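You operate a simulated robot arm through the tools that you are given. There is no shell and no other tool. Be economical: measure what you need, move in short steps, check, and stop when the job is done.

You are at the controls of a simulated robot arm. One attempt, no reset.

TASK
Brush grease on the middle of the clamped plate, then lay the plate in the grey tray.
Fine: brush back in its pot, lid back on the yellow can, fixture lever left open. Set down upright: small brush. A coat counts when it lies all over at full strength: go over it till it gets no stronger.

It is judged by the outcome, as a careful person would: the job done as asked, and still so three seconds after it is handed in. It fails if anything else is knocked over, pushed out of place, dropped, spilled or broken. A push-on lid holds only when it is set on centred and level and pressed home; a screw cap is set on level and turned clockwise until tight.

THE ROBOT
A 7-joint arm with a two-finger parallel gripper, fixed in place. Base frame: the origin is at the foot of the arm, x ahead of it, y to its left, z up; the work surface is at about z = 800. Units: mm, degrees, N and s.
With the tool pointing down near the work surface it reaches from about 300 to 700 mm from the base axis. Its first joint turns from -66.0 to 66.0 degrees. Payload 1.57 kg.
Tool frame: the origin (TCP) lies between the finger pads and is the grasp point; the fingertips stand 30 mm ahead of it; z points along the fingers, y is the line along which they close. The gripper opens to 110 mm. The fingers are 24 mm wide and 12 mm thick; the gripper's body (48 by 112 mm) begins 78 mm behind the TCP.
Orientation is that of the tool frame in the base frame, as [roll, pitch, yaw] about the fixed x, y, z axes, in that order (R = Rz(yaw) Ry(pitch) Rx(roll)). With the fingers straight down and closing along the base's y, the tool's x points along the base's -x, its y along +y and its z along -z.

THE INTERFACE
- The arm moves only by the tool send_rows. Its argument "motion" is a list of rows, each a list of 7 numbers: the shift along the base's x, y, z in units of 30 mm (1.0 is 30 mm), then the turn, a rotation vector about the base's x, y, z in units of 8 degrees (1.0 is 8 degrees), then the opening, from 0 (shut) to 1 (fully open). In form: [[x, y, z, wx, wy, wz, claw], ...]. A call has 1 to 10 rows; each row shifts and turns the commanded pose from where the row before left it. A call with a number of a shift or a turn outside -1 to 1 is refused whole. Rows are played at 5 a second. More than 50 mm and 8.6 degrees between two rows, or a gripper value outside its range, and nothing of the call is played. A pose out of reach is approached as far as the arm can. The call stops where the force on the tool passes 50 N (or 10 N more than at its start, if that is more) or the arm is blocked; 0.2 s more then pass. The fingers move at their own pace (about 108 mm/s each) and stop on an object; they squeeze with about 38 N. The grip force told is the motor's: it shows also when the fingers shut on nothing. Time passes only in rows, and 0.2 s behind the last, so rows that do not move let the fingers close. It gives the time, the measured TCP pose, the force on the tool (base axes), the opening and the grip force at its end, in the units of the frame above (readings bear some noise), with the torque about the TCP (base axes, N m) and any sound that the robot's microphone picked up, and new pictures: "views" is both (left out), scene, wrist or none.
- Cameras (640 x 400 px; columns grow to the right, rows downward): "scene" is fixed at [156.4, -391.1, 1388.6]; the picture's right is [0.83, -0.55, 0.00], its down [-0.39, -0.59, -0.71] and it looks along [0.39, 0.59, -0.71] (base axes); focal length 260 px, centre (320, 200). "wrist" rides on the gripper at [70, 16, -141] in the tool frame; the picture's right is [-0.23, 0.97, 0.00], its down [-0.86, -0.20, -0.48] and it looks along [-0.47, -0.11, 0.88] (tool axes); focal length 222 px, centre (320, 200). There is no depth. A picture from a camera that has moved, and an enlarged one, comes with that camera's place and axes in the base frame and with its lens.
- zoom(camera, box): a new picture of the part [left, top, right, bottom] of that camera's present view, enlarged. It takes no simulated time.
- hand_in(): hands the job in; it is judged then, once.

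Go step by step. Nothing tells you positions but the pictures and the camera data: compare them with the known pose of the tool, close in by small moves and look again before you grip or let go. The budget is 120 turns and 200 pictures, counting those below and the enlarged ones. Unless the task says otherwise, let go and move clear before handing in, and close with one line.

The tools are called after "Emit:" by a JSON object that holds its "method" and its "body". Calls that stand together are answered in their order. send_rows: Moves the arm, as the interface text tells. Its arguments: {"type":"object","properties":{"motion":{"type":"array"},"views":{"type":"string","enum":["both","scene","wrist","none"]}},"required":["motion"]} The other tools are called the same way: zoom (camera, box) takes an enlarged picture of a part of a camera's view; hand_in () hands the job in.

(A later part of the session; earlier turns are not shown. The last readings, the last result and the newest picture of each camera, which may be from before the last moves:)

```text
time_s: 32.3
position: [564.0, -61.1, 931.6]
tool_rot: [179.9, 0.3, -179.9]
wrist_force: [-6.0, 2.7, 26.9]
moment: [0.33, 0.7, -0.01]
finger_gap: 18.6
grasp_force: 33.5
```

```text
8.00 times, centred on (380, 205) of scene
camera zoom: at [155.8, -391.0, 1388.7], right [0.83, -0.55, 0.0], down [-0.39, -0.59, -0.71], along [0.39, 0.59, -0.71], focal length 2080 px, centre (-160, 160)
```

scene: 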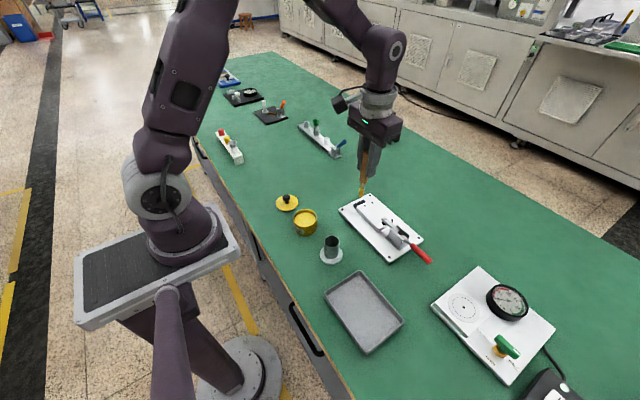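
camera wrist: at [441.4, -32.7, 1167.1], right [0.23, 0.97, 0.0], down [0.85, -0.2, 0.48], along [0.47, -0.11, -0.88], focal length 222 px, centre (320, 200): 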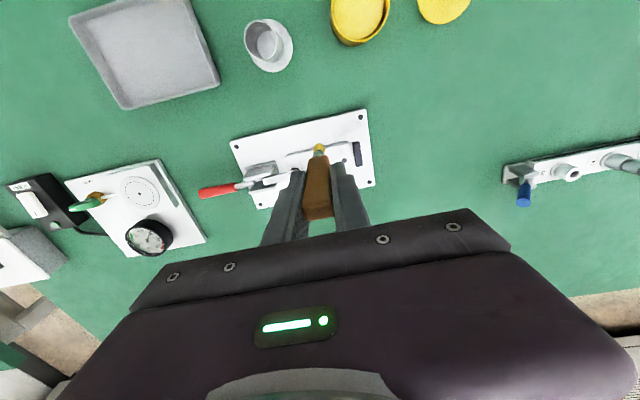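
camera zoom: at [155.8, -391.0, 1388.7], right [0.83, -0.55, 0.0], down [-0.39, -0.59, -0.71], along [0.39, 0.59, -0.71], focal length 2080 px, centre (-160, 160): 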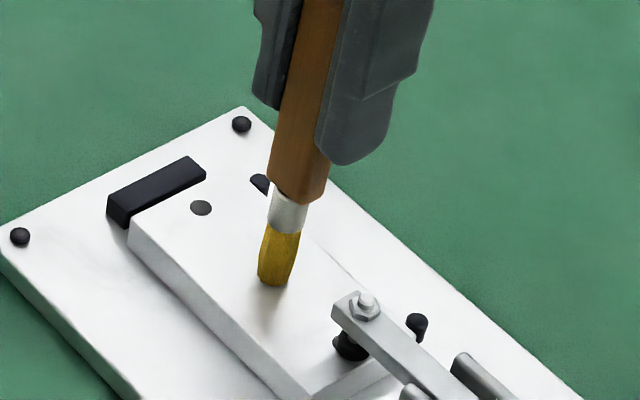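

Contact (27 N). Ease 0.6 mm up and stroke along y ±12 mm.

Emit:
{"method": "send_rows", "body": {"motion": [[0, 0.2, 0.02, 0, 0, 0, 0], [0, 0.2, 0, 0, 0, 0, 0], [0, -0.2, 0, 0, 0, 0, 0], [0, -0.2, 0, 0, 0, 0, 0], [0, -0.2, 0, 0, 0, 0, 0], [0, -0.2, 0, 0, 0, 0, 0], [0, 0.2, 0, 0, 0, 0, 0], [0, 0.2, 0, 0, 0, 0, 0]], "views": "none"}}

Emit:
{"method": "zoom", "body": {"camera": "scene", "box": [340, 180, 420, 230]}}

Emit:
{"method": "zoom", "body": {"camera": "wrist", "box": [220, 90, 420, 215]}}

```text
time_s: 34.1
position: [564.4, -63.1, 930.9]
tool_rot: [-180.0, 0.2, -179.9]
wrist_force: [-0.6, -5.2, 15.3]
moment: [-0.58, 0.06, 0.0]
finger_gap: 19.0
grasp_force: 33.2
```

```text
8.00 times, centred on (380, 205) of scene
camera zoom: at [156.1, -391.3, 1388.6], right [0.83, -0.55, 0.0], down [-0.39, -0.59, -0.71], along [0.39, 0.59, -0.71], focal length 2080 px, centre (-160, 160)
```

zoom: 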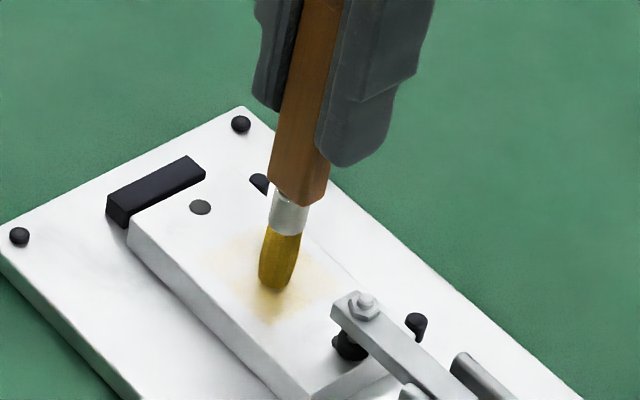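

```text
3.20 times, centred on (320, 152) of wrist
camera zoom: at [494.1, -45.1, 1073.2], right [0.23, 0.97, 0.0], down [0.85, -0.2, 0.48], along [0.47, -0.11, -0.88], focal length 711 px, centre (320, 352)
```

zoom: 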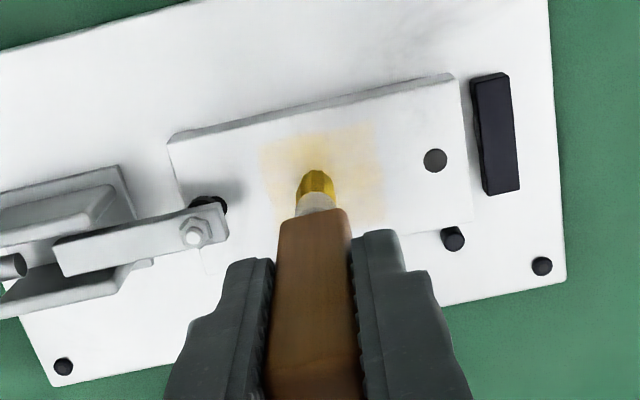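

A rectangular patch (x 545–580, y -79…-39) is building up faintly. I'll serpentine over the whole patch.

Emit:
{"method": "send_rows", "body": {"motion": [[-0.37, 0.45, 0, 0, 0, 0, 0], [0, -0.4, 0, 0, 0, 0, 0], [0, -0.43, 0, 0, 0, 0, 0], [0.37, 0, 0, 0, 0, 0, 0], [0, 0.43, 0, 0, 0, 0, 0], [0, 0.43, 0, 0, 0, 0, 0], [0.37, 0, 0, 0, 0, 0, 0], [0, -0.43, 0, 0, 0, 0, 0], [0, -0.43, 0, 0, 0, 0, 0], [-0.37, 0.43, 0, 0, 0, 0, 0]], "views": "none"}}

Emit:
{"method": "zoom", "body": {"camera": "scene", "box": [340, 180, 420, 230]}}

Emit:
{"method": "zoom", "body": {"camera": "wrist", "box": [220, 90, 420, 215]}}

```text
time_s: 36.3
position: [563.3, -61.5, 929.6]
tool_rot: [-180.0, 0.2, -179.8]
wrist_force: [1.5, -2.7, 8.7]
moment: [-0.25, -0.23, -0.01]
finger_gap: 18.7
grasp_force: 33.4
```

```text
8.00 times, centred on (380, 205) of scene
camera zoom: at [156.3, -391.2, 1388.6], right [0.83, -0.55, 0.0], down [-0.39, -0.59, -0.71], along [0.39, 0.59, -0.71], focal length 2080 px, centre (-160, 160)
```

zoom: 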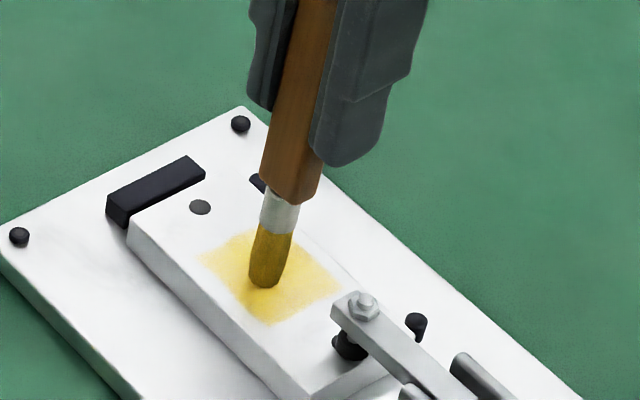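

```text
3.20 times, centred on (320, 152) of wrist
camera zoom: at [493.4, -43.3, 1072.0], right [0.23, 0.97, 0.0], down [0.85, -0.2, 0.48], along [0.47, -0.11, -0.88], focal length 711 px, centre (320, 352)
```

zoom: 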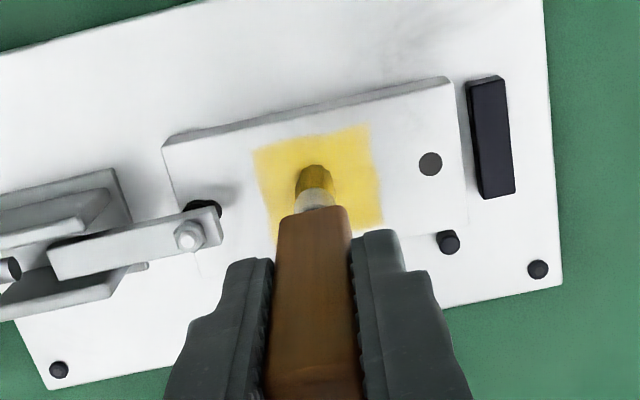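

The coat grows. Repeat with wider coverage.

Emit:
{"method": "send_rows", "body": {"motion": [[-0.4, 0.45, -0.02, 0, 0, 0, 0], [0, -0.45, 0, 0, 0, 0, 0], [0, -0.45, 0, 0, 0, 0, 0], [0.4, 0, 0, 0, 0, 0, 0], [0, 0.45, 0, 0, 0, 0, 0], [0, 0.45, 0, 0, 0, 0, 0], [0.4, 0, 0, 0, 0, 0, 0], [0, -0.45, 0, 0, 0, 0, 0], [0, -0.45, 0, 0, 0, 0, 0], [-0.4, 0.45, 0, 0, 0, 0, 0]], "views": "none"}}

Emit:
{"method": "zoom", "body": {"camera": "scene", "box": [340, 180, 420, 230]}}

Emit:
{"method": "zoom", "body": {"camera": "wrist", "box": [220, 90, 420, 215]}}

```text
time_s: 38.5
position: [563.8, -60.2, 930.1]
tool_rot: [180.0, 0.5, -179.9]
wrist_force: [3.5, -3.4, 11.6]
moment: [-0.28, -0.3, 0.01]
finger_gap: 18.9
grasp_force: 33.2
```

```text
8.00 times, centred on (380, 205) of scene
camera zoom: at [156.2, -391.2, 1388.6], right [0.83, -0.55, 0.0], down [-0.39, -0.59, -0.71], along [0.39, 0.59, -0.71], focal length 2080 px, centre (-160, 160)
```

zoom: 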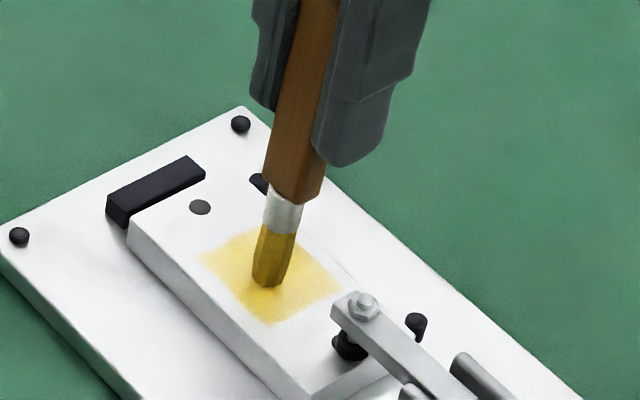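

```text
3.20 times, centred on (320, 152) of wrist
camera zoom: at [493.9, -43.8, 1071.6], right [0.23, 0.97, 0.0], down [0.85, -0.2, 0.48], along [0.47, -0.11, -0.88], focal length 711 px, centre (320, 352)
```

zoom: 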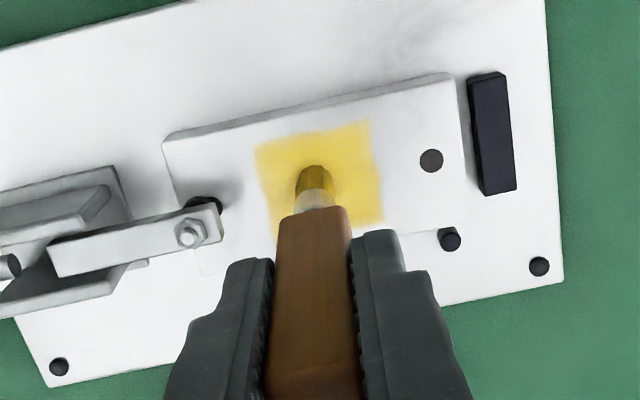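

Colour looks about the same as last time; one more pass with a bit more pressure, then compare.

Emit:
{"method": "send_rows", "body": {"motion": [[-0.4, 0.45, -0.03, 0, 0, 0, 0], [0.4, 0, 0, 0, 0, 0, 0], [0.4, 0, 0, 0, 0, 0, 0], [0, -0.45, 0, 0, 0, 0, 0], [-0.4, 0, 0, 0, 0, 0, 0], [-0.4, 0, 0, 0, 0, 0, 0], [0, -0.45, 0, 0, 0, 0, 0], [0.4, 0, 0, 0, 0, 0, 0], [0.4, 0, 0, 0, 0, 0, 0], [-0.4, 0.45, 0, 0, 0, 0, 0]], "views": "none"}}

Emit:
{"method": "send_rows", "body": {"motion": [[0, 0, 0.3, 0, 0, 0, 0], [0, 0, 0.8, 0, 0, 0, 0], [0, 0, 0.8, 0, 0, 0, 0], [0, 0, 0.5, 0, 0, 0, 0], [0, 0, 0, 0, 0, 0, 0]], "views": "none"}}

Emit:
{"method": "zoom", "body": {"camera": "scene", "box": [340, 180, 420, 230]}}

Emit:
{"method": "zoom", "body": {"camera": "wrist", "box": [220, 90, 420, 215]}}

```text
time_s: 40.7
position: [564.1, -61.6, 929.8]
tool_rot: [180.0, 0.5, -179.9]
wrist_force: [4.0, -2.8, 14.7]
moment: [-0.28, -0.45, -0.03]
finger_gap: 19.2
grasp_force: 33.3
```

```text
time_s: 41.9
position: [564.1, -59.2, 1002.7]
tool_rot: [179.9, 0.2, -179.8]
wrist_force: [0.1, -0.4, -0.7]
moment: [0.0, -0.02, 0.01]
finger_gap: 18.6
grasp_force: 33.6
```

```text
8.00 times, centred on (380, 205) of scene
camera zoom: at [156.4, -391.1, 1388.6], right [0.83, -0.55, 0.0], down [-0.39, -0.59, -0.71], along [0.39, 0.59, -0.71], focal length 2080 px, centre (-160, 160)
```

zoom: 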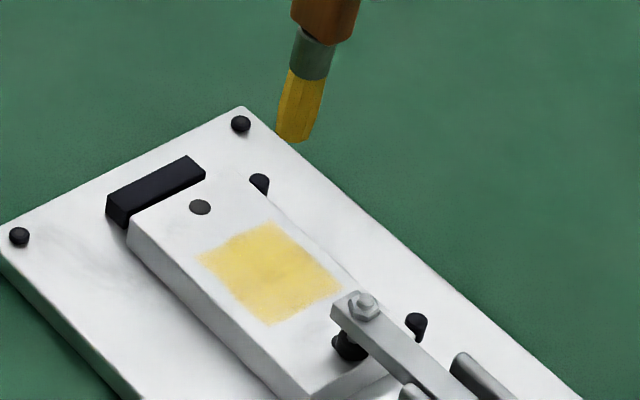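

```text
3.20 times, centred on (320, 152) of wrist
camera zoom: at [493.9, -43.5, 1143.8], right [0.23, 0.97, 0.0], down [0.85, -0.2, 0.48], along [0.47, -0.11, -0.88], focal length 711 px, centre (320, 352)
```

zoom: 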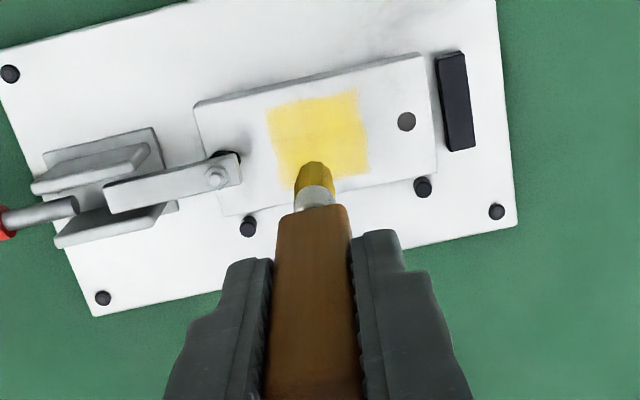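

A uniform square coat. I'll check it up close.

Emit:
{"method": "zoom", "body": {"camera": "scene", "box": [360, 203, 392, 223]}}

```text
16.00 times, centred on (376, 213) of scene
camera zoom: at [156.4, -391.1, 1388.6], right [0.83, -0.55, 0.0], down [-0.39, -0.59, -0.71], along [0.39, 0.59, -0.71], focal length 4160 px, centre (-576, -8)
```

zoom: 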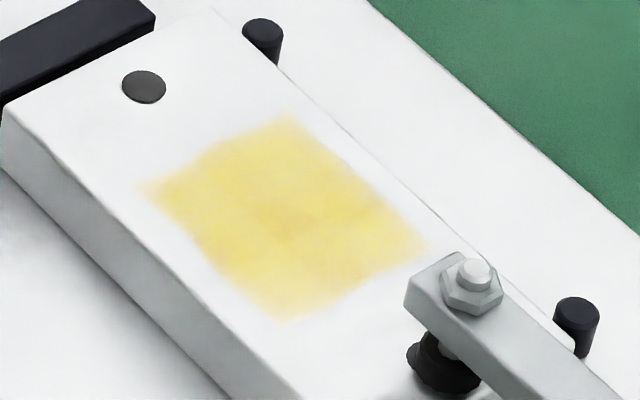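

Slight unevenness; another tighter pass to see whether it strengthens.

Emit:
{"method": "send_rows", "body": {"motion": [[0, -0.05, -0.8, 0, 0, 0, 0], [-0.2, 0.25, -0.8, 0, 0, 0, 0], [-0.25, 0.25, -0.55, 0, 0, 0, 0], [0, 0, -0.21, 0, 0, 0, 0], [0, 0, -0.08, 0, 0, 0, 0]], "views": "none"}}

Emit:
{"method": "send_rows", "body": {"motion": [[0, -0.5, 0, 0, 0, 0, 0], [0, -0.5, 0, 0, 0, 0, 0], [0.23, 0, 0, 0, 0, 0, 0], [0, 0.5, 0, 0, 0, 0, 0], [0, 0.5, 0, 0, 0, 0, 0], [0.23, 0, 0, 0, 0, 0, 0], [0, -0.5, 0, 0, 0, 0, 0], [0, -0.5, 0, 0, 0, 0, 0], [0.23, 0, 0, 0, 0, 0, 0], [0, 0.5, 0, 0, 0, 0, 0]], "views": "none"}}

Emit:
{"method": "send_rows", "body": {"motion": [[0, 0.5, 0, 0, 0, 0, 0], [0.23, 0, 0, 0, 0, 0, 0], [0, -0.5, 0, 0, 0, 0, 0], [0, -0.5, 0, 0, 0, 0, 0], [-0.46, 0.5, 0, 0, 0, 0, 0], [0, 0, 0.4, 0, 0, 0, 0], [0, 0, 0.9, 0, 0, 0, 0], [0, 0, 0.9, 0, 0, 0, 0], [0, 0, 0.2, 0, 0, 0, 0], [0, 0, 0, 0, 0, 0, 0]], "views": "none"}}

Emit:
{"method": "zoom", "body": {"camera": "scene", "box": [360, 203, 392, 223]}}

Emit:
{"method": "zoom", "body": {"camera": "wrist", "box": [220, 90, 420, 215]}}

```text
time_s: 43.1
position: [548.9, -47.4, 929.2]
tool_rot: [179.9, 0.3, -179.9]
wrist_force: [-4.2, 0.9, 20.8]
moment: [0.09, 0.57, 0.0]
finger_gap: 18.9
grasp_force: 33.2
```

```text
time_s: 45.3
position: [572.4, -61.9, 928.3]
tool_rot: [180.0, 0.3, -180.0]
wrist_force: [1.8, -4.8, 14.2]
moment: [-0.43, -0.09, 0.02]
finger_gap: 19.1
grasp_force: 33.2
```

```text
time_s: 47.5
position: [563.1, -62.9, 1001.8]
tool_rot: [179.9, 0.1, -179.9]
wrist_force: [-0.1, 0.5, -0.1]
moment: [0.01, 0.02, 0.05]
finger_gap: 18.7
grasp_force: 33.2
```

```text
16.00 times, centred on (376, 213) of scene
camera zoom: at [156.4, -391.1, 1388.6], right [0.83, -0.55, 0.0], down [-0.39, -0.59, -0.71], along [0.39, 0.59, -0.71], focal length 4160 px, centre (-576, -8)
```

zoom: 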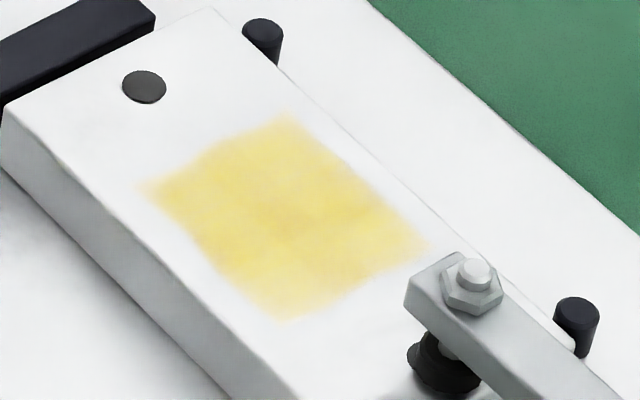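

```text
3.20 times, centred on (320, 152) of wrist
camera zoom: at [493.5, -45.5, 1142.8], right [0.23, 0.97, 0.0], down [0.85, -0.2, 0.48], along [0.47, -0.11, -0.88], focal length 711 px, centre (320, 352)
```

zoom: 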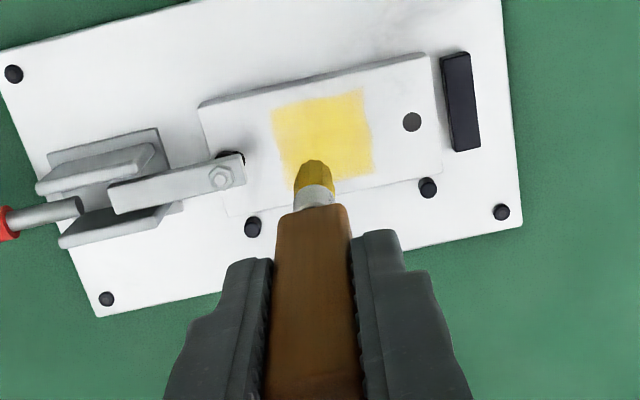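

No change visible. To rule out a depleted brush, I'll re-dip once and go over again.

Emit:
{"method": "send_rows", "body": {"motion": [[-0.8, 0.4, 0.3, 0, 0, 0, 0], [-0.9, 0.45, 0, 0, 0, 0, 0], [-0.9, 0.45, 0, 0, 0, 0, 0], [-0.9, 0.45, 0, 0, 0, 0, 0], [-0.9, 0.45, 0, 0, 0, 0, 0], [-0.9, 0.45, 0, 0, 0, 0, 0], [-0.65, 0.33, 0, 0, 0, 0, 0], [0, 0, -0.6, 0, 0, 0, 0], [0, 0, -0.6, 0, 0, 0, 0], [0, 0, 0, 0, 0, 0, 0]], "views": "none"}}

Emit:
{"method": "zoom", "body": {"camera": "scene", "box": [274, 190, 338, 230]}}

```text
time_s: 49.7
position: [384.3, 29.5, 972.5]
tool_rot: [179.9, 0.2, -180.0]
wrist_force: [0.1, 0.1, -0.6]
moment: [0.0, -0.01, -0.02]
finger_gap: 18.8
grasp_force: 33.2
```

```text
10.00 times, centred on (306, 210) of scene
camera zoom: at [156.4, -391.1, 1388.6], right [0.83, -0.55, 0.0], down [-0.39, -0.59, -0.71], along [0.39, 0.59, -0.71], focal length 2600 px, centre (460, 100)
```

zoom: 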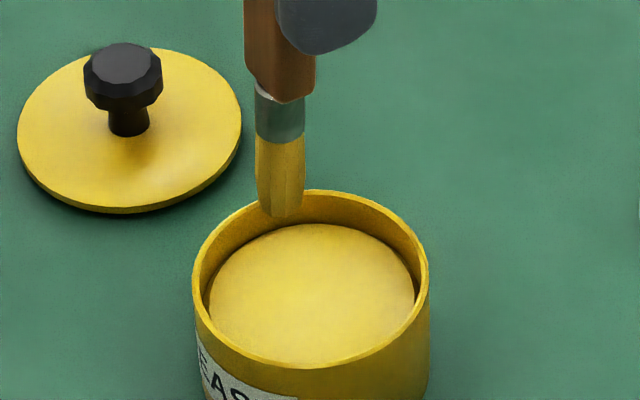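

Emit:
{"method": "send_rows", "body": {"motion": [[0.15, -0.15, -0.5, 0, 0, 0, 0], [0, 0, -0.4, 0, 0, 0, 0], [0, 0, -0.2, 0, 0, 0, 0], [0, 0, -0.1, 0, 0, 0, 0], [0, 0, -0.1, 0, 0, 0, 0], [0, 0, -0.05, 0, 0, 0, 0]], "views": "none"}}

Emit:
{"method": "zoom", "body": {"camera": "scene", "box": [274, 190, 338, 230]}}

```text
time_s: 51.1
position: [391.3, 24.0, 932.8]
tool_rot: [180.0, 0.2, -179.9]
wrist_force: [-0.4, 0.5, 1.6]
moment: [0.0, 0.01, 0.02]
finger_gap: 18.8
grasp_force: 33.1
```

```text
10.00 times, centred on (306, 210) of scene
camera zoom: at [156.4, -391.1, 1388.6], right [0.83, -0.55, 0.0], down [-0.39, -0.59, -0.71], along [0.39, 0.59, -0.71], focal length 2600 px, centre (460, 100)
```

zoom: 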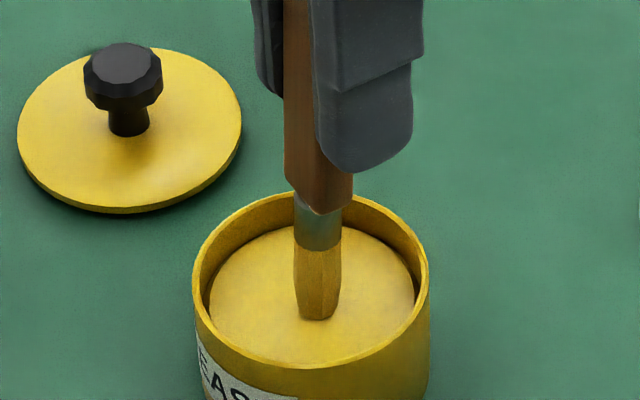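

Emit:
{"method": "send_rows", "body": {"motion": [[0, 0, -0.04, 0, 0, 0, 0], [-0.15, 0.1, -0.02, 0, 0, 0, 0], [-0.1, -0.1, 0, 0, 0, 0, 0], [0, 0, 0.4, 0, 0, 0, 0], [0, 0, 0.8, 0, 0, 0, 0], [0, 0, 0.9, 0, 0, 0, 0], [0, 0, 0.6, 0, 0, 0, 0], [0.8, -0.3, 0, 0, 0, 0, 0], [0.9, -0.45, 0, 0, 0, 0, 0]], "views": "none"}}

Emit:
{"method": "send_rows", "body": {"motion": [[0.9, -0.45, 0, 0, 0, 0, 0], [0.9, -0.45, 0, 0, 0, 0, 0], [0.9, -0.45, 0, 0, 0, 0, 0], [0.9, -0.45, -0.4, 0, 0, 0, 0], [0.7, -0.4, -0.6, 0, 0, 0, 0], [0, 0, -0.8, 0, 0, 0, 0], [0, 0, 0, 0, 0, 0, 0]], "views": "none"}}

Emit:
{"method": "zoom", "body": {"camera": "scene", "box": [340, 180, 420, 230]}}

```text
time_s: 53.1
position: [434.1, 0.0, 1011.5]
tool_rot: [179.8, 0.2, -179.9]
wrist_force: [-0.1, -0.1, -0.1]
moment: [0.04, 0.04, 0.01]
finger_gap: 18.6
grasp_force: 33.2
```

```text
time_s: 54.7
position: [563.9, -65.3, 956.6]
tool_rot: [179.9, 0.1, -179.9]
wrist_force: [0.1, -0.1, -0.3]
moment: [0.0, 0.05, 0.01]
finger_gap: 18.9
grasp_force: 32.7
```

```text
8.00 times, centred on (380, 205) of scene
camera zoom: at [156.4, -391.2, 1388.6], right [0.83, -0.55, 0.0], down [-0.39, -0.59, -0.71], along [0.39, 0.59, -0.71], focal length 2080 px, centre (-160, 160)
```

zoom: 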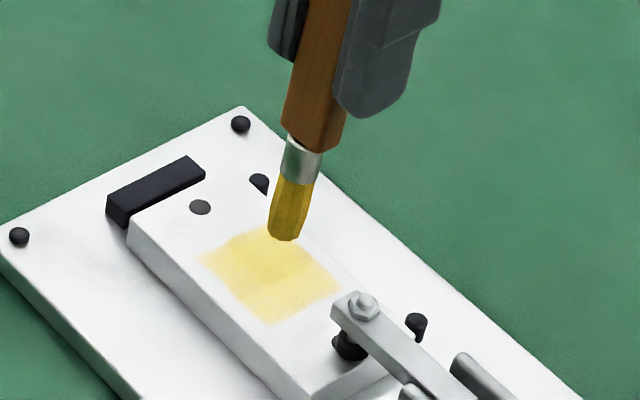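

Emit:
{"method": "send_rows", "body": {"motion": [[-0.47, 0.57, -0.5, 0, 0, 0, 0], [0, 0, -0.3, 0, 0, 0, 0], [0, 0, -0.1, 0, 0, 0, 0], [0, 0, -0.05, 0, 0, 0, 0], [0, -0.5, 0, 0, 0, 0, 0], [0, -0.5, 0, 0, 0, 0, 0], [0.23, 0, 0, 0, 0, 0, 0], [0, 0.5, 0, 0, 0, 0, 0], [0, 0.5, 0, 0, 0, 0, 0], [0.23, 0, 0, 0, 0, 0, 0]], "views": "none"}}

Emit:
{"method": "send_rows", "body": {"motion": [[0, -0.5, 0, 0, 0, 0, 0], [0, -0.5, 0, 0, 0, 0, 0], [0.23, 0, 0, 0, 0, 0, 0], [0, 0.5, 0, 0, 0, 0, 0], [0, 0.5, 0, 0, 0, 0, 0], [0.23, 0, 0, 0, 0, 0, 0], [0, -0.5, 0, 0, 0, 0, 0], [0, -0.5, 0, 0, 0, 0, 0], [-0.46, 0.5, 0, 0, 0, 0, 0]], "views": "none"}}

Emit:
{"method": "send_rows", "body": {"motion": [[0, 0, 0.4, 0, 0, 0, 0], [0, 0, 0.9, 0, 0, 0, 0], [0, 0, 0.9, 0, 0, 0, 0], [0, 0, 0.2, 0, 0, 0, 0], [0, 0, 0, 0, 0, 0, 0]], "views": "none"}}

Emit:
{"method": "zoom", "body": {"camera": "scene", "box": [360, 203, 392, 223]}}

Emit:
{"method": "zoom", "body": {"camera": "wrist", "box": [220, 90, 420, 215]}}

```text
time_s: 56.9
position: [563.2, -48.0, 930.7]
tool_rot: [179.9, 0.2, -179.9]
wrist_force: [0.2, -0.6, 0.3]
moment: [0.03, 0.0, -0.01]
finger_gap: 18.7
grasp_force: 33.2
```

```text
time_s: 58.9
position: [560.5, -62.8, 929.0]
tool_rot: [179.8, 0.2, -180.0]
wrist_force: [0.1, -0.7, 0.0]
moment: [0.0, 0.01, 0.0]
finger_gap: 18.5
grasp_force: 32.8
```

```text
time_s: 60.1
position: [561.3, -62.2, 1001.2]
tool_rot: [179.9, 0.2, -179.9]
wrist_force: [0.3, 0.1, 0.3]
moment: [0.03, 0.02, -0.04]
finger_gap: 18.7
grasp_force: 33.3
```

```text
16.00 times, centred on (376, 213) of scene
camera zoom: at [156.4, -391.1, 1388.6], right [0.83, -0.55, 0.0], down [-0.39, -0.59, -0.71], along [0.39, 0.59, -0.71], focal length 4160 px, centre (-576, -8)
```

zoom: 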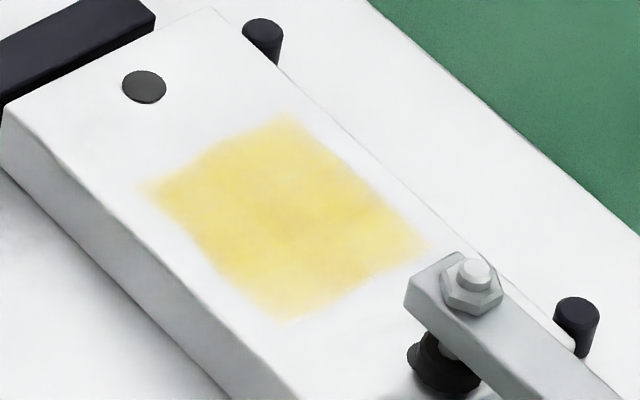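

```text
3.20 times, centred on (320, 152) of wrist
camera zoom: at [491.6, -46.3, 1143.3], right [0.23, 0.97, 0.0], down [0.85, -0.2, 0.48], along [0.47, -0.11, -0.88], focal length 711 px, centre (320, 352)
```

zoom: 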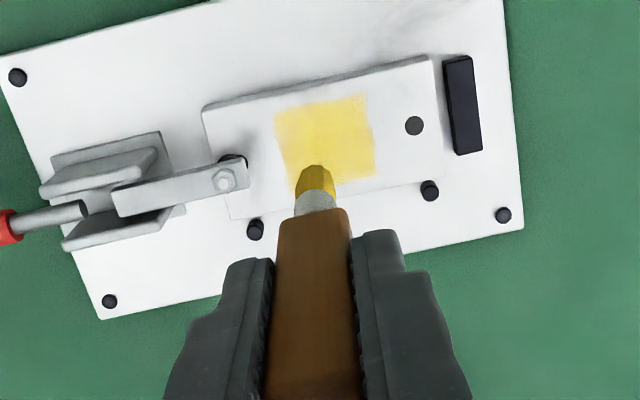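

Forces were ~0, so the brush hovered that time (it had slid up a bit). Lower until contact again.

Emit:
{"method": "send_rows", "body": {"motion": [[-0.4, 0.47, -0.8, 0, 0, 0, 0], [0, 0, -0.9, 0, 0, 0, 0], [0, 0, -0.7, 0, 0, 0, 0], [0, 0, -0.07, 0, 0, 0, 0], [0, 0, -0.05, 0, 0, 0, 0]], "views": "none"}}

```text
time_s: 61.3
position: [550.1, -49.7, 928.0]
tool_rot: [-180.0, 0.4, -179.9]
wrist_force: [-4.0, -2.1, 37.9]
moment: [-0.1, 0.6, 0.02]
finger_gap: 19.2
grasp_force: 32.9
```

Emit:
{"method": "send_rows", "body": {"motion": [[0, -0.5, 0.015, 0, 0, 0, 0], [0, -0.5, 0, 0, 0, 0, 0], [0.23, 0, 0, 0, 0, 0, 0], [0, 0.5, 0, 0, 0, 0, 0], [0, 0.5, 0, 0, 0, 0, 0], [0.23, 0, 0, 0, 0, 0, 0], [0, -0.5, 0, 0, 0, 0, 0], [0, -0.5, 0, 0, 0, 0, 0]], "views": "none"}}

Emit:
{"method": "send_rows", "body": {"motion": [[0.23, 0, -0.02, 0, 0, 0, 0], [0, 0.5, 0, 0, 0, 0, 0], [0, 0.5, 0, 0, 0, 0, 0], [0.23, 0, 0, 0, 0, 0, 0], [0, -0.5, 0, 0, 0, 0, 0], [0, -0.5, 0, 0, 0, 0, 0], [-0.46, 0.5, 0, 0, 0, 0, 0]], "views": "none"}}

Emit:
{"method": "send_rows", "body": {"motion": [[0, 0, 0.4, 0, 0, 0, 0], [0, 0, 0.9, 0, 0, 0, 0], [0, 0, 0.9, 0, 0, 0, 0], [0, 0, 0.3, 0, 0, 0, 0], [0, 0, 0, 0, 0, 0, 0]], "views": "none"}}

Emit:
{"method": "zoom", "body": {"camera": "scene", "box": [360, 203, 392, 223]}}

Emit:
{"method": "zoom", "body": {"camera": "wrist", "box": [220, 90, 420, 215]}}

```text
time_s: 63.1
position: [564.6, -78.5, 925.4]
tool_rot: [179.9, 0.2, -179.8]
wrist_force: [-0.6, 0.2, -1.2]
moment: [0.0, -0.02, -0.02]
finger_gap: 19.1
grasp_force: 33.4
```

```text
time_s: 64.7
position: [564.0, -65.3, 924.5]
tool_rot: [179.9, 0.1, 179.9]
wrist_force: [0.9, -1.6, 5.2]
moment: [-0.15, -0.09, 0.01]
finger_gap: 18.9
grasp_force: 32.8
```

```text
time_s: 65.9
position: [563.2, -64.2, 1000.9]
tool_rot: [179.9, 0.2, -179.9]
wrist_force: [0.0, -0.2, 0.3]
moment: [0.03, 0.02, 0.01]
finger_gap: 18.9
grasp_force: 32.8
```

```text
16.00 times, centred on (376, 213) of scene
camera zoom: at [156.4, -391.1, 1388.6], right [0.83, -0.55, 0.0], down [-0.39, -0.59, -0.71], along [0.39, 0.59, -0.71], focal length 4160 px, centre (-576, -8)
```

zoom: 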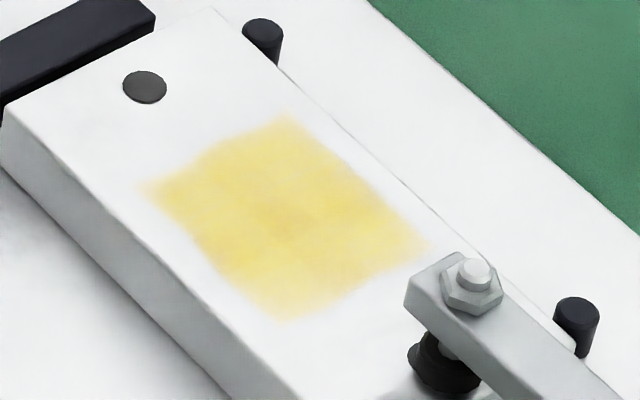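

```text
3.20 times, centred on (320, 152) of wrist
camera zoom: at [493.5, -48.1, 1142.4], right [0.23, 0.97, 0.0], down [0.85, -0.2, 0.48], along [0.47, -0.11, -0.88], focal length 711 px, centre (320, 352)
```

zoom: 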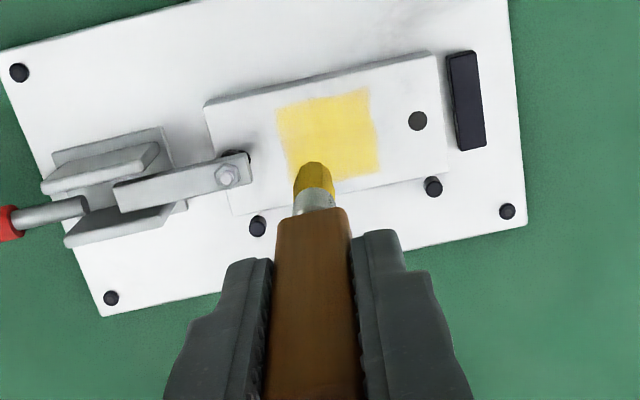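

Strength unchanged: coat is saturated. Return the brush to its pot, first hovering above it.

Emit:
{"method": "send_rows", "body": {"motion": [[-0.5, 0, 0.8, 0, 0, 0, 0], [-0.9, -0.1, 0.4, 0, 0, 0, 0], [-0.9, -0.15, 0, 0, 0, 0, 0], [-0.9, -0.15, 0, 0, 0, 0, 0], [-0.9, -0.15, 0, 0, 0, 0, 0], [-0.9, -0.15, 0, 0, 0, 0, 0], [-0.66, -0.12, 0, 0, 0, 0, 0], [0, 0, 0, 0, 0, 0, 0]], "views": "none"}}

Emit:
{"method": "zoom", "body": {"camera": "scene", "box": [280, 190, 376, 250]}}

Emit:
{"method": "zoom", "body": {"camera": "wrist", "box": [220, 90, 420, 215]}}

```text
time_s: 67.7
position: [394.7, -89.0, 1036.4]
tool_rot: [179.9, 0.2, -179.9]
wrist_force: [0.5, 0.4, 0.0]
moment: [0.0, 0.02, 0.02]
finger_gap: 19.0
grasp_force: 33.0
```

```text
6.67 times, centred on (328, 220) of scene
camera zoom: at [156.4, -391.1, 1388.6], right [0.83, -0.55, 0.0], down [-0.39, -0.59, -0.71], along [0.39, 0.59, -0.71], focal length 1734 px, centre (267, 67)
```

zoom: 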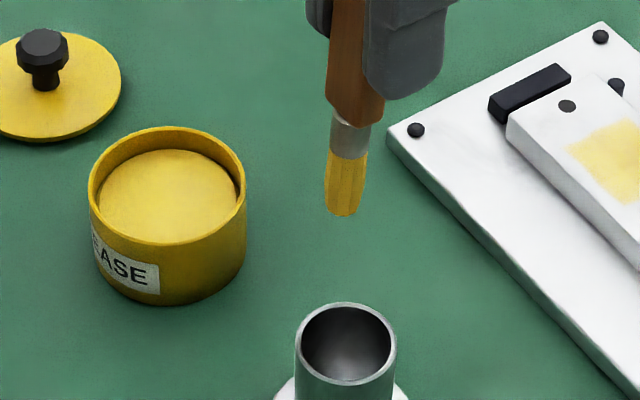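

```text
3.20 times, centred on (320, 152) of wrist
camera zoom: at [324.6, -72.2, 1178.7], right [0.23, 0.97, 0.0], down [0.85, -0.2, 0.48], along [0.47, -0.11, -0.88], focal length 711 px, centre (320, 352)
```

zoom: 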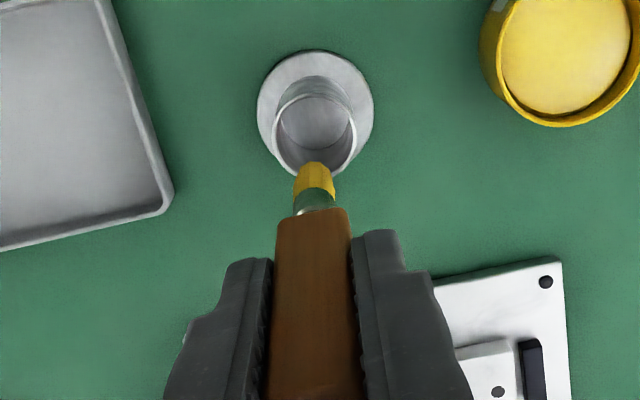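

Tip looks nearly aligned with the pot axis. Descend to just above the rim and check.

Emit:
{"method": "send_rows", "body": {"motion": [[0, 0, -0.6, 0, 0, 0, 0], [0, 0, -0.7, 0, 0, 0, 0], [0, 0, -0.5, 0, 0, 0, 0], [0, 0, 0, 0, 0, 0, 0]], "views": "none"}}

Emit:
{"method": "zoom", "body": {"camera": "scene", "box": [300, 210, 364, 250]}}

Emit:
{"method": "zoom", "body": {"camera": "wrist", "box": [240, 80, 400, 180]}}

```text
time_s: 68.7
position: [395.7, -89.3, 981.8]
tool_rot: [179.9, 0.2, -179.9]
wrist_force: [0.9, 0.6, 0.5]
moment: [0.02, -0.01, 0.0]
finger_gap: 19.0
grasp_force: 33.3
```

```text
10.00 times, centred on (332, 230) of scene
camera zoom: at [156.4, -391.1, 1388.6], right [0.83, -0.55, 0.0], down [-0.39, -0.59, -0.71], along [0.39, 0.59, -0.71], focal length 2600 px, centre (200, -100)
```

zoom: 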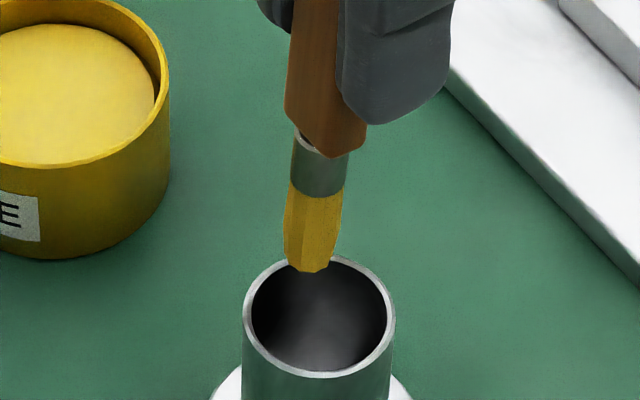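

```text
4.00 times, centred on (320, 130) of wrist
camera zoom: at [325.2, -72.3, 1123.7], right [0.23, 0.97, 0.0], down [0.85, -0.2, 0.48], along [0.47, -0.11, -0.88], focal length 888 px, centre (320, 480)
```

zoom: 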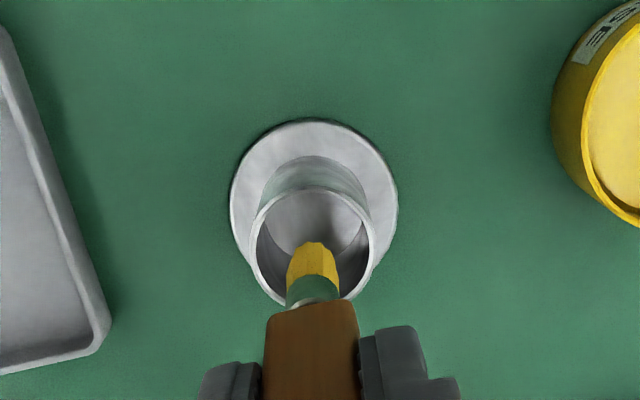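

The brush leans ~3° in the hand (tip toward -x). I'll correct that tilt, re-centre and check again.

Emit:
{"method": "send_rows", "body": {"motion": [[-0.07, 0, 0, 0, -0.2, 0, 0], [-0.07, 0, 0, 0, -0.2, 0, 0], [0, 0, 0, 0, 0, 0, 0]], "views": "none"}}

Emit:
{"method": "zoom", "body": {"camera": "scene", "box": [300, 210, 364, 250]}}

Emit:
{"method": "zoom", "body": {"camera": "wrist", "box": [240, 80, 400, 180]}}

```text
time_s: 69.5
position: [390.6, -88.9, 983.4]
tool_rot: [179.9, 3.4, -179.9]
wrist_force: [-0.8, 0.2, -0.5]
moment: [-0.04, 0.01, -0.03]
finger_gap: 19.0
grasp_force: 33.2
```

```text
10.00 times, centred on (332, 230) of scene
camera zoom: at [156.4, -391.1, 1388.6], right [0.83, -0.55, 0.0], down [-0.39, -0.59, -0.71], along [0.39, 0.59, -0.71], focal length 2600 px, centre (200, -100)
```

zoom: 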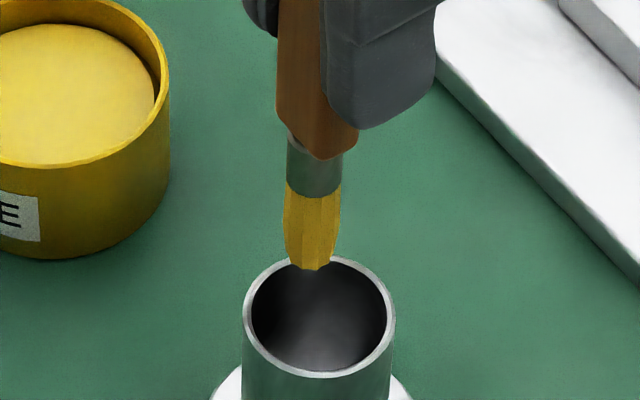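

```text
4.00 times, centred on (320, 130) of wrist
camera zoom: at [312.8, -71.8, 1120.0], right [0.23, 0.97, 0.02], down [0.83, -0.2, 0.53], along [0.52, -0.11, -0.85], focal length 888 px, centre (320, 480)
```

zoom: 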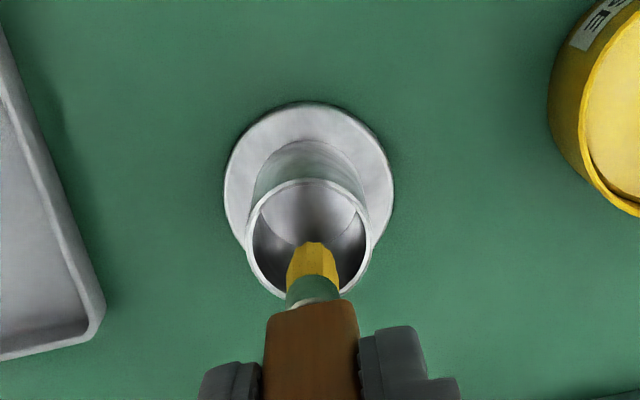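

Brush now vertical. Lower it into the pot.

Emit:
{"method": "send_rows", "body": {"motion": [[0.04, -0.03, -0.5, 0, 0, 0, 0], [0, 0, -0.5, 0, 0, 0, 0], [0, 0, -0.5, 0, 0, 0, 0], [0, 0, -0.4, 0, 0, 0, 0], [0, 0, 0, 0, 0, 0, 0]], "views": "none"}}

Emit:
{"method": "zoom", "body": {"camera": "scene", "box": [300, 210, 364, 250]}}

```text
time_s: 70.7
position: [392.6, -89.4, 926.0]
tool_rot: [180.0, 3.5, -179.9]
wrist_force: [0.6, 0.4, 0.6]
moment: [-0.02, -0.01, -0.02]
finger_gap: 19.2
grasp_force: 33.7
```

```text
10.00 times, centred on (332, 230) of scene
camera zoom: at [156.4, -391.1, 1388.6], right [0.83, -0.55, 0.0], down [-0.39, -0.59, -0.71], along [0.39, 0.59, -0.71], focal length 2600 px, centre (200, -100)
```

zoom: 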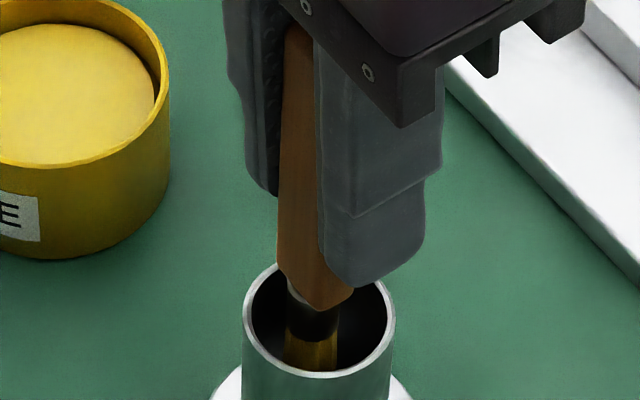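

Emit:
{"method": "send_rows", "body": {"motion": [[0, 0, -0.2, 0, 0, 0, 0], [0, 0, -0.15, 0, 0, 0, 0], [0, 0, -0.07, 0, 0, 0, 0], [0, 0, -0.05, 0, 0, 0, 0], [0, 0, -0.05, 0, 0, 0, 0]], "views": "none"}}

Emit:
{"method": "zoom", "body": {"camera": "scene", "box": [300, 210, 364, 250]}}

```text
time_s: 71.9
position: [391.4, -89.6, 909.5]
tool_rot: [179.9, 3.4, -179.8]
wrist_force: [-0.5, -0.2, -0.9]
moment: [-0.02, 0.02, 0.0]
finger_gap: 19.1
grasp_force: 33.4
```

```text
10.00 times, centred on (332, 230) of scene
camera zoom: at [156.4, -391.1, 1388.6], right [0.83, -0.55, 0.0], down [-0.39, -0.59, -0.71], along [0.39, 0.59, -0.71], focal length 2600 px, centre (200, -100)
```

zoom: 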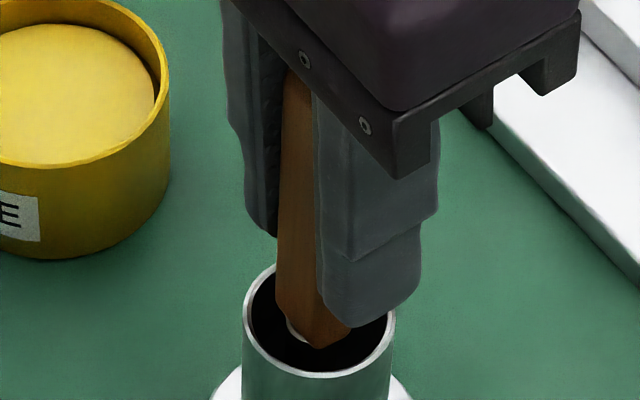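

Emit:
{"method": "send_rows", "body": {"motion": [[0, 0, -0.07, 0, 0, 0, 0], [0, 0, -0.07, 0, 0, 0, 0], [0, 0, -0.05, 0, 0, 0, 0], [0, 0, -0.05, 0, 0, 0, 0]], "views": "none"}}

Emit:
{"method": "zoom", "body": {"camera": "scene", "box": [300, 210, 364, 250]}}

```text
time_s: 72.9
position: [392.9, -89.6, 902.3]
tool_rot: [179.9, 3.6, -179.9]
wrist_force: [0.5, 1.6, 33.0]
moment: [0.09, 0.06, 0.03]
finger_gap: 19.0
grasp_force: 33.4
```

```text
10.00 times, centred on (332, 230) of scene
camera zoom: at [156.0, -391.0, 1388.7], right [0.83, -0.55, 0.0], down [-0.39, -0.59, -0.71], along [0.39, 0.59, -0.71], focal length 2600 px, centre (200, -100)
```

zoom: 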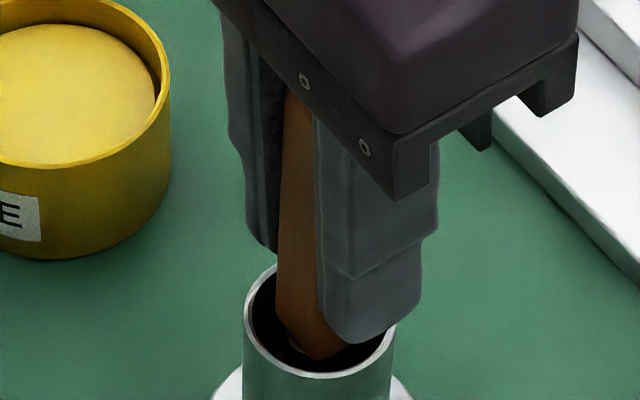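

Bottomed out. Ease off, release, rise straight (tilt slightly corrected only once clear).

Emit:
{"method": "send_rows", "body": {"motion": [[0, 0, 0.04, 0, 0, 0, 0], [0, 0, 0, 0, 0, 0, 0.3], [0, 0, 0, 0, 0, 0, 0.45], [0, 0, 0.3, 0, 0, 0, 0.45], [0, 0, 0.8, 0, 0, 0, 0.45], [0, 0, 0.9, 0, 0, 0, 0.45], [0, 0, 1, 0, 0, 0, 0.45], [0, 0, 1, 0, 0, 0, 0.45], [0, 0, 0, 0, 0.42, 0, 0.45]]}}

Emit:
{"method": "zoom", "body": {"camera": "scene", "box": [266, 180, 362, 260]}}

```text
time_s: 74.9
position: [392.3, -88.6, 1024.4]
tool_rot: [179.9, -0.1, -179.8]
wrist_force: [-0.6, 0.0, 0.5]
moment: [-0.04, 0.01, -0.01]
finger_gap: 49.5
grasp_force: 0.1
camera wrist: at [322.3, -72.6, 1167.1], right [0.23, 0.97, 0.0], down [0.86, -0.2, 0.48], along [0.47, -0.11, -0.88], focal length 222 px, centre (320, 200)
```

scene: 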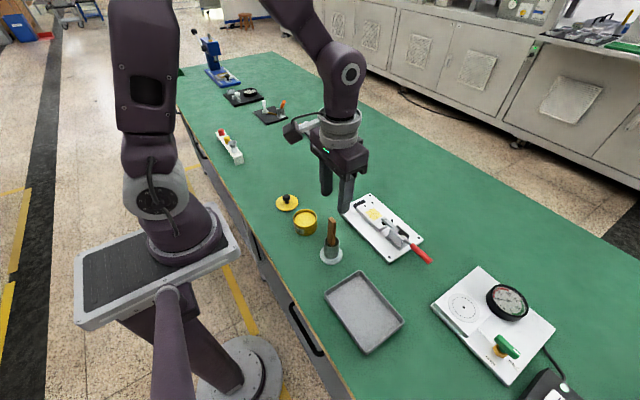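
wrist: 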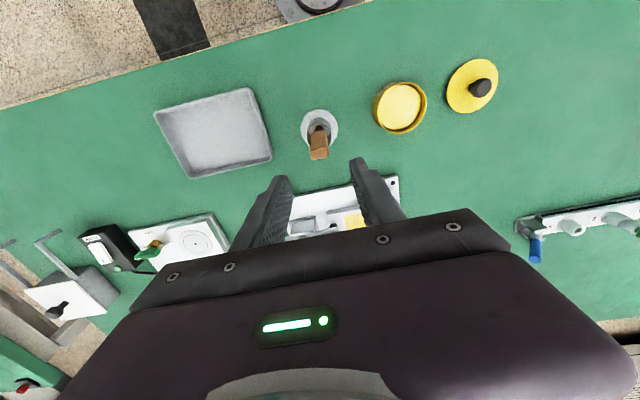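

```text
5.00 times, centred on (314, 220) of scene
camera zoom: at [156.4, -391.1, 1388.6], right [0.83, -0.55, 0.0], down [-0.39, -0.59, -0.71], along [0.39, 0.59, -0.71], focal length 1300 px, centre (350, 100)
```

zoom: 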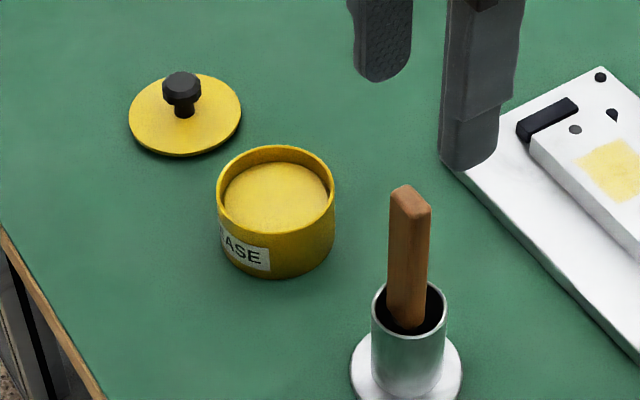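

Brush stands in its pot. Now fetch the lid.

Emit:
{"method": "send_rows", "body": {"motion": [[0, 0.9, 0, 0, 0, 0, 0.45], [0, 0.9, 0, 0, 0, 0, 0.45], [-0.1, 0.9, 0, 0, 0, 0, 0.45], [-0.1, 0.9, 0, 0, 0, 0, 0.45], [-0.1, 0.9, 0, 0, 0, 0, 0.45], [0, 0.9, 0, 0, 0, 0, 0.45], [0, 0.9, 0, 0, 0, 0, 0.45], [0, 0.9, -0.6, 0, 0, 0, 0.45], [0, 0.4, -1, 0, 0, 0, 0.45], [0, 0, -1, 0, 0, 0, 0.45]], "views": "none"}}

Emit:
{"method": "send_rows", "body": {"motion": [[0, 0, -0.8, 0, 0, 0, 0.45], [0, 0, -0.4, 0, 0, 0, 0.45], [0, 0, 0, 0, 0, 0, 0.45]], "views": "none"}}

Emit:
{"method": "zoom", "body": {"camera": "scene", "box": [256, 160, 320, 220]}}

Emit:
{"method": "zoom", "body": {"camera": "wrist", "box": [240, 110, 400, 210]}}

```text
time_s: 77.1
position: [383.3, 136.5, 948.3]
tool_rot: [179.9, 0.1, -179.9]
wrist_force: [-0.4, 0.4, 0.7]
moment: [0.02, 0.04, 0.02]
finger_gap: 49.4
grasp_force: 0.1
```

```text
time_s: 77.9
position: [381.9, 137.7, 910.8]
tool_rot: [179.9, 0.0, -179.9]
wrist_force: [0.2, 0.6, -0.7]
moment: [0.01, -0.01, -0.01]
finger_gap: 49.3
grasp_force: 0.1
```

```text
6.67 times, centred on (288, 190) of scene
camera zoom: at [156.4, -391.1, 1388.6], right [0.83, -0.55, 0.0], down [-0.39, -0.59, -0.71], along [0.39, 0.59, -0.71], focal length 1734 px, centre (533, 267)
```

zoom: 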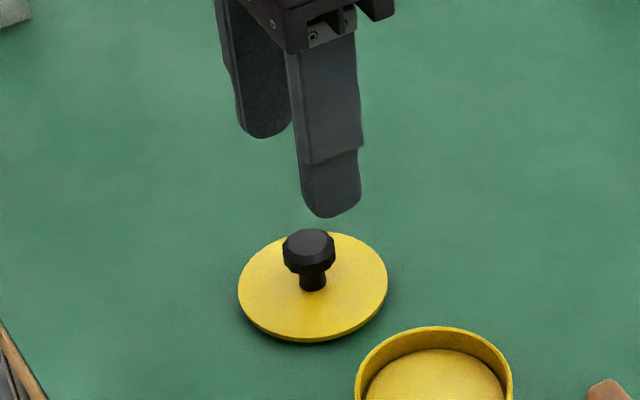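

```text
4.00 times, centred on (320, 160) of wrist
camera zoom: at [312.6, 153.9, 1052.7], right [0.23, 0.97, 0.0], down [0.86, -0.2, 0.48], along [0.47, -0.11, -0.88], focal length 888 px, centre (320, 360)
```

zoom: 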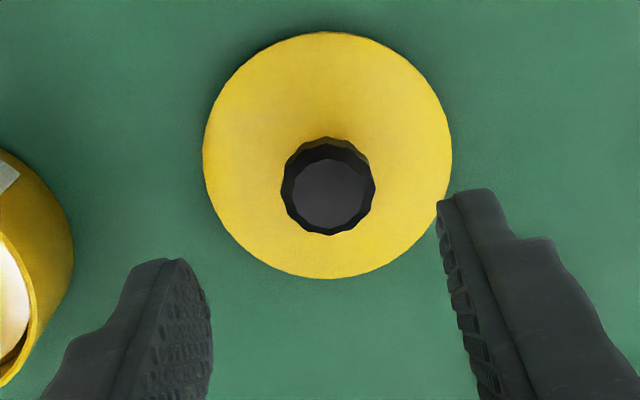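

Emit:
{"method": "send_rows", "body": {"motion": [[0.04, 0.06, -0.8, 0, 0, 0, 0.45], [0, 0, -0.8, 0, 0, 0, 0.45], [0, 0, -0.5, 0, 0, 0, 0.45], [0, 0, -0.25, 0, 0, 0, 0.45], [0, 0, 0, 0, 0, 0, 0.3], [0, 0, 0, 0, 0, 0, 0], [0, 0, 0, 0, 0, 0, 0], [0, 0, 0, 0, 0, 0, 0]], "views": "none"}}

Emit:
{"method": "zoom", "body": {"camera": "scene", "box": [256, 160, 320, 220]}}

```text
time_s: 79.7
position: [382.7, 139.5, 840.9]
tool_rot: [179.9, -0.1, -179.9]
wrist_force: [0.4, 0.0, -0.4]
moment: [0.03, 0.0, 0.03]
finger_gap: 22.2
grasp_force: 35.4
```

```text
6.67 times, centred on (288, 190) of scene
camera zoom: at [156.4, -391.1, 1388.6], right [0.83, -0.55, 0.0], down [-0.39, -0.59, -0.71], along [0.39, 0.59, -0.71], focal length 1734 px, centre (533, 267)
```

zoom: 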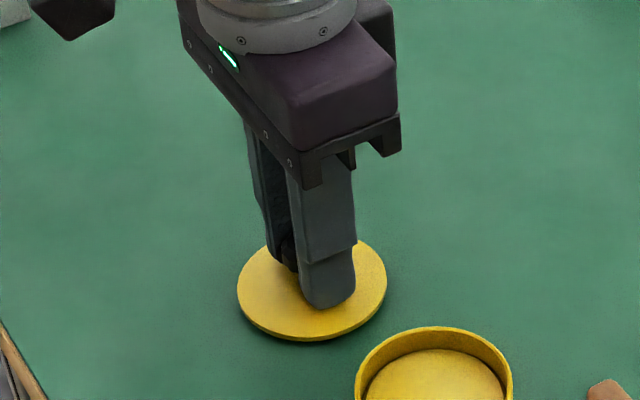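

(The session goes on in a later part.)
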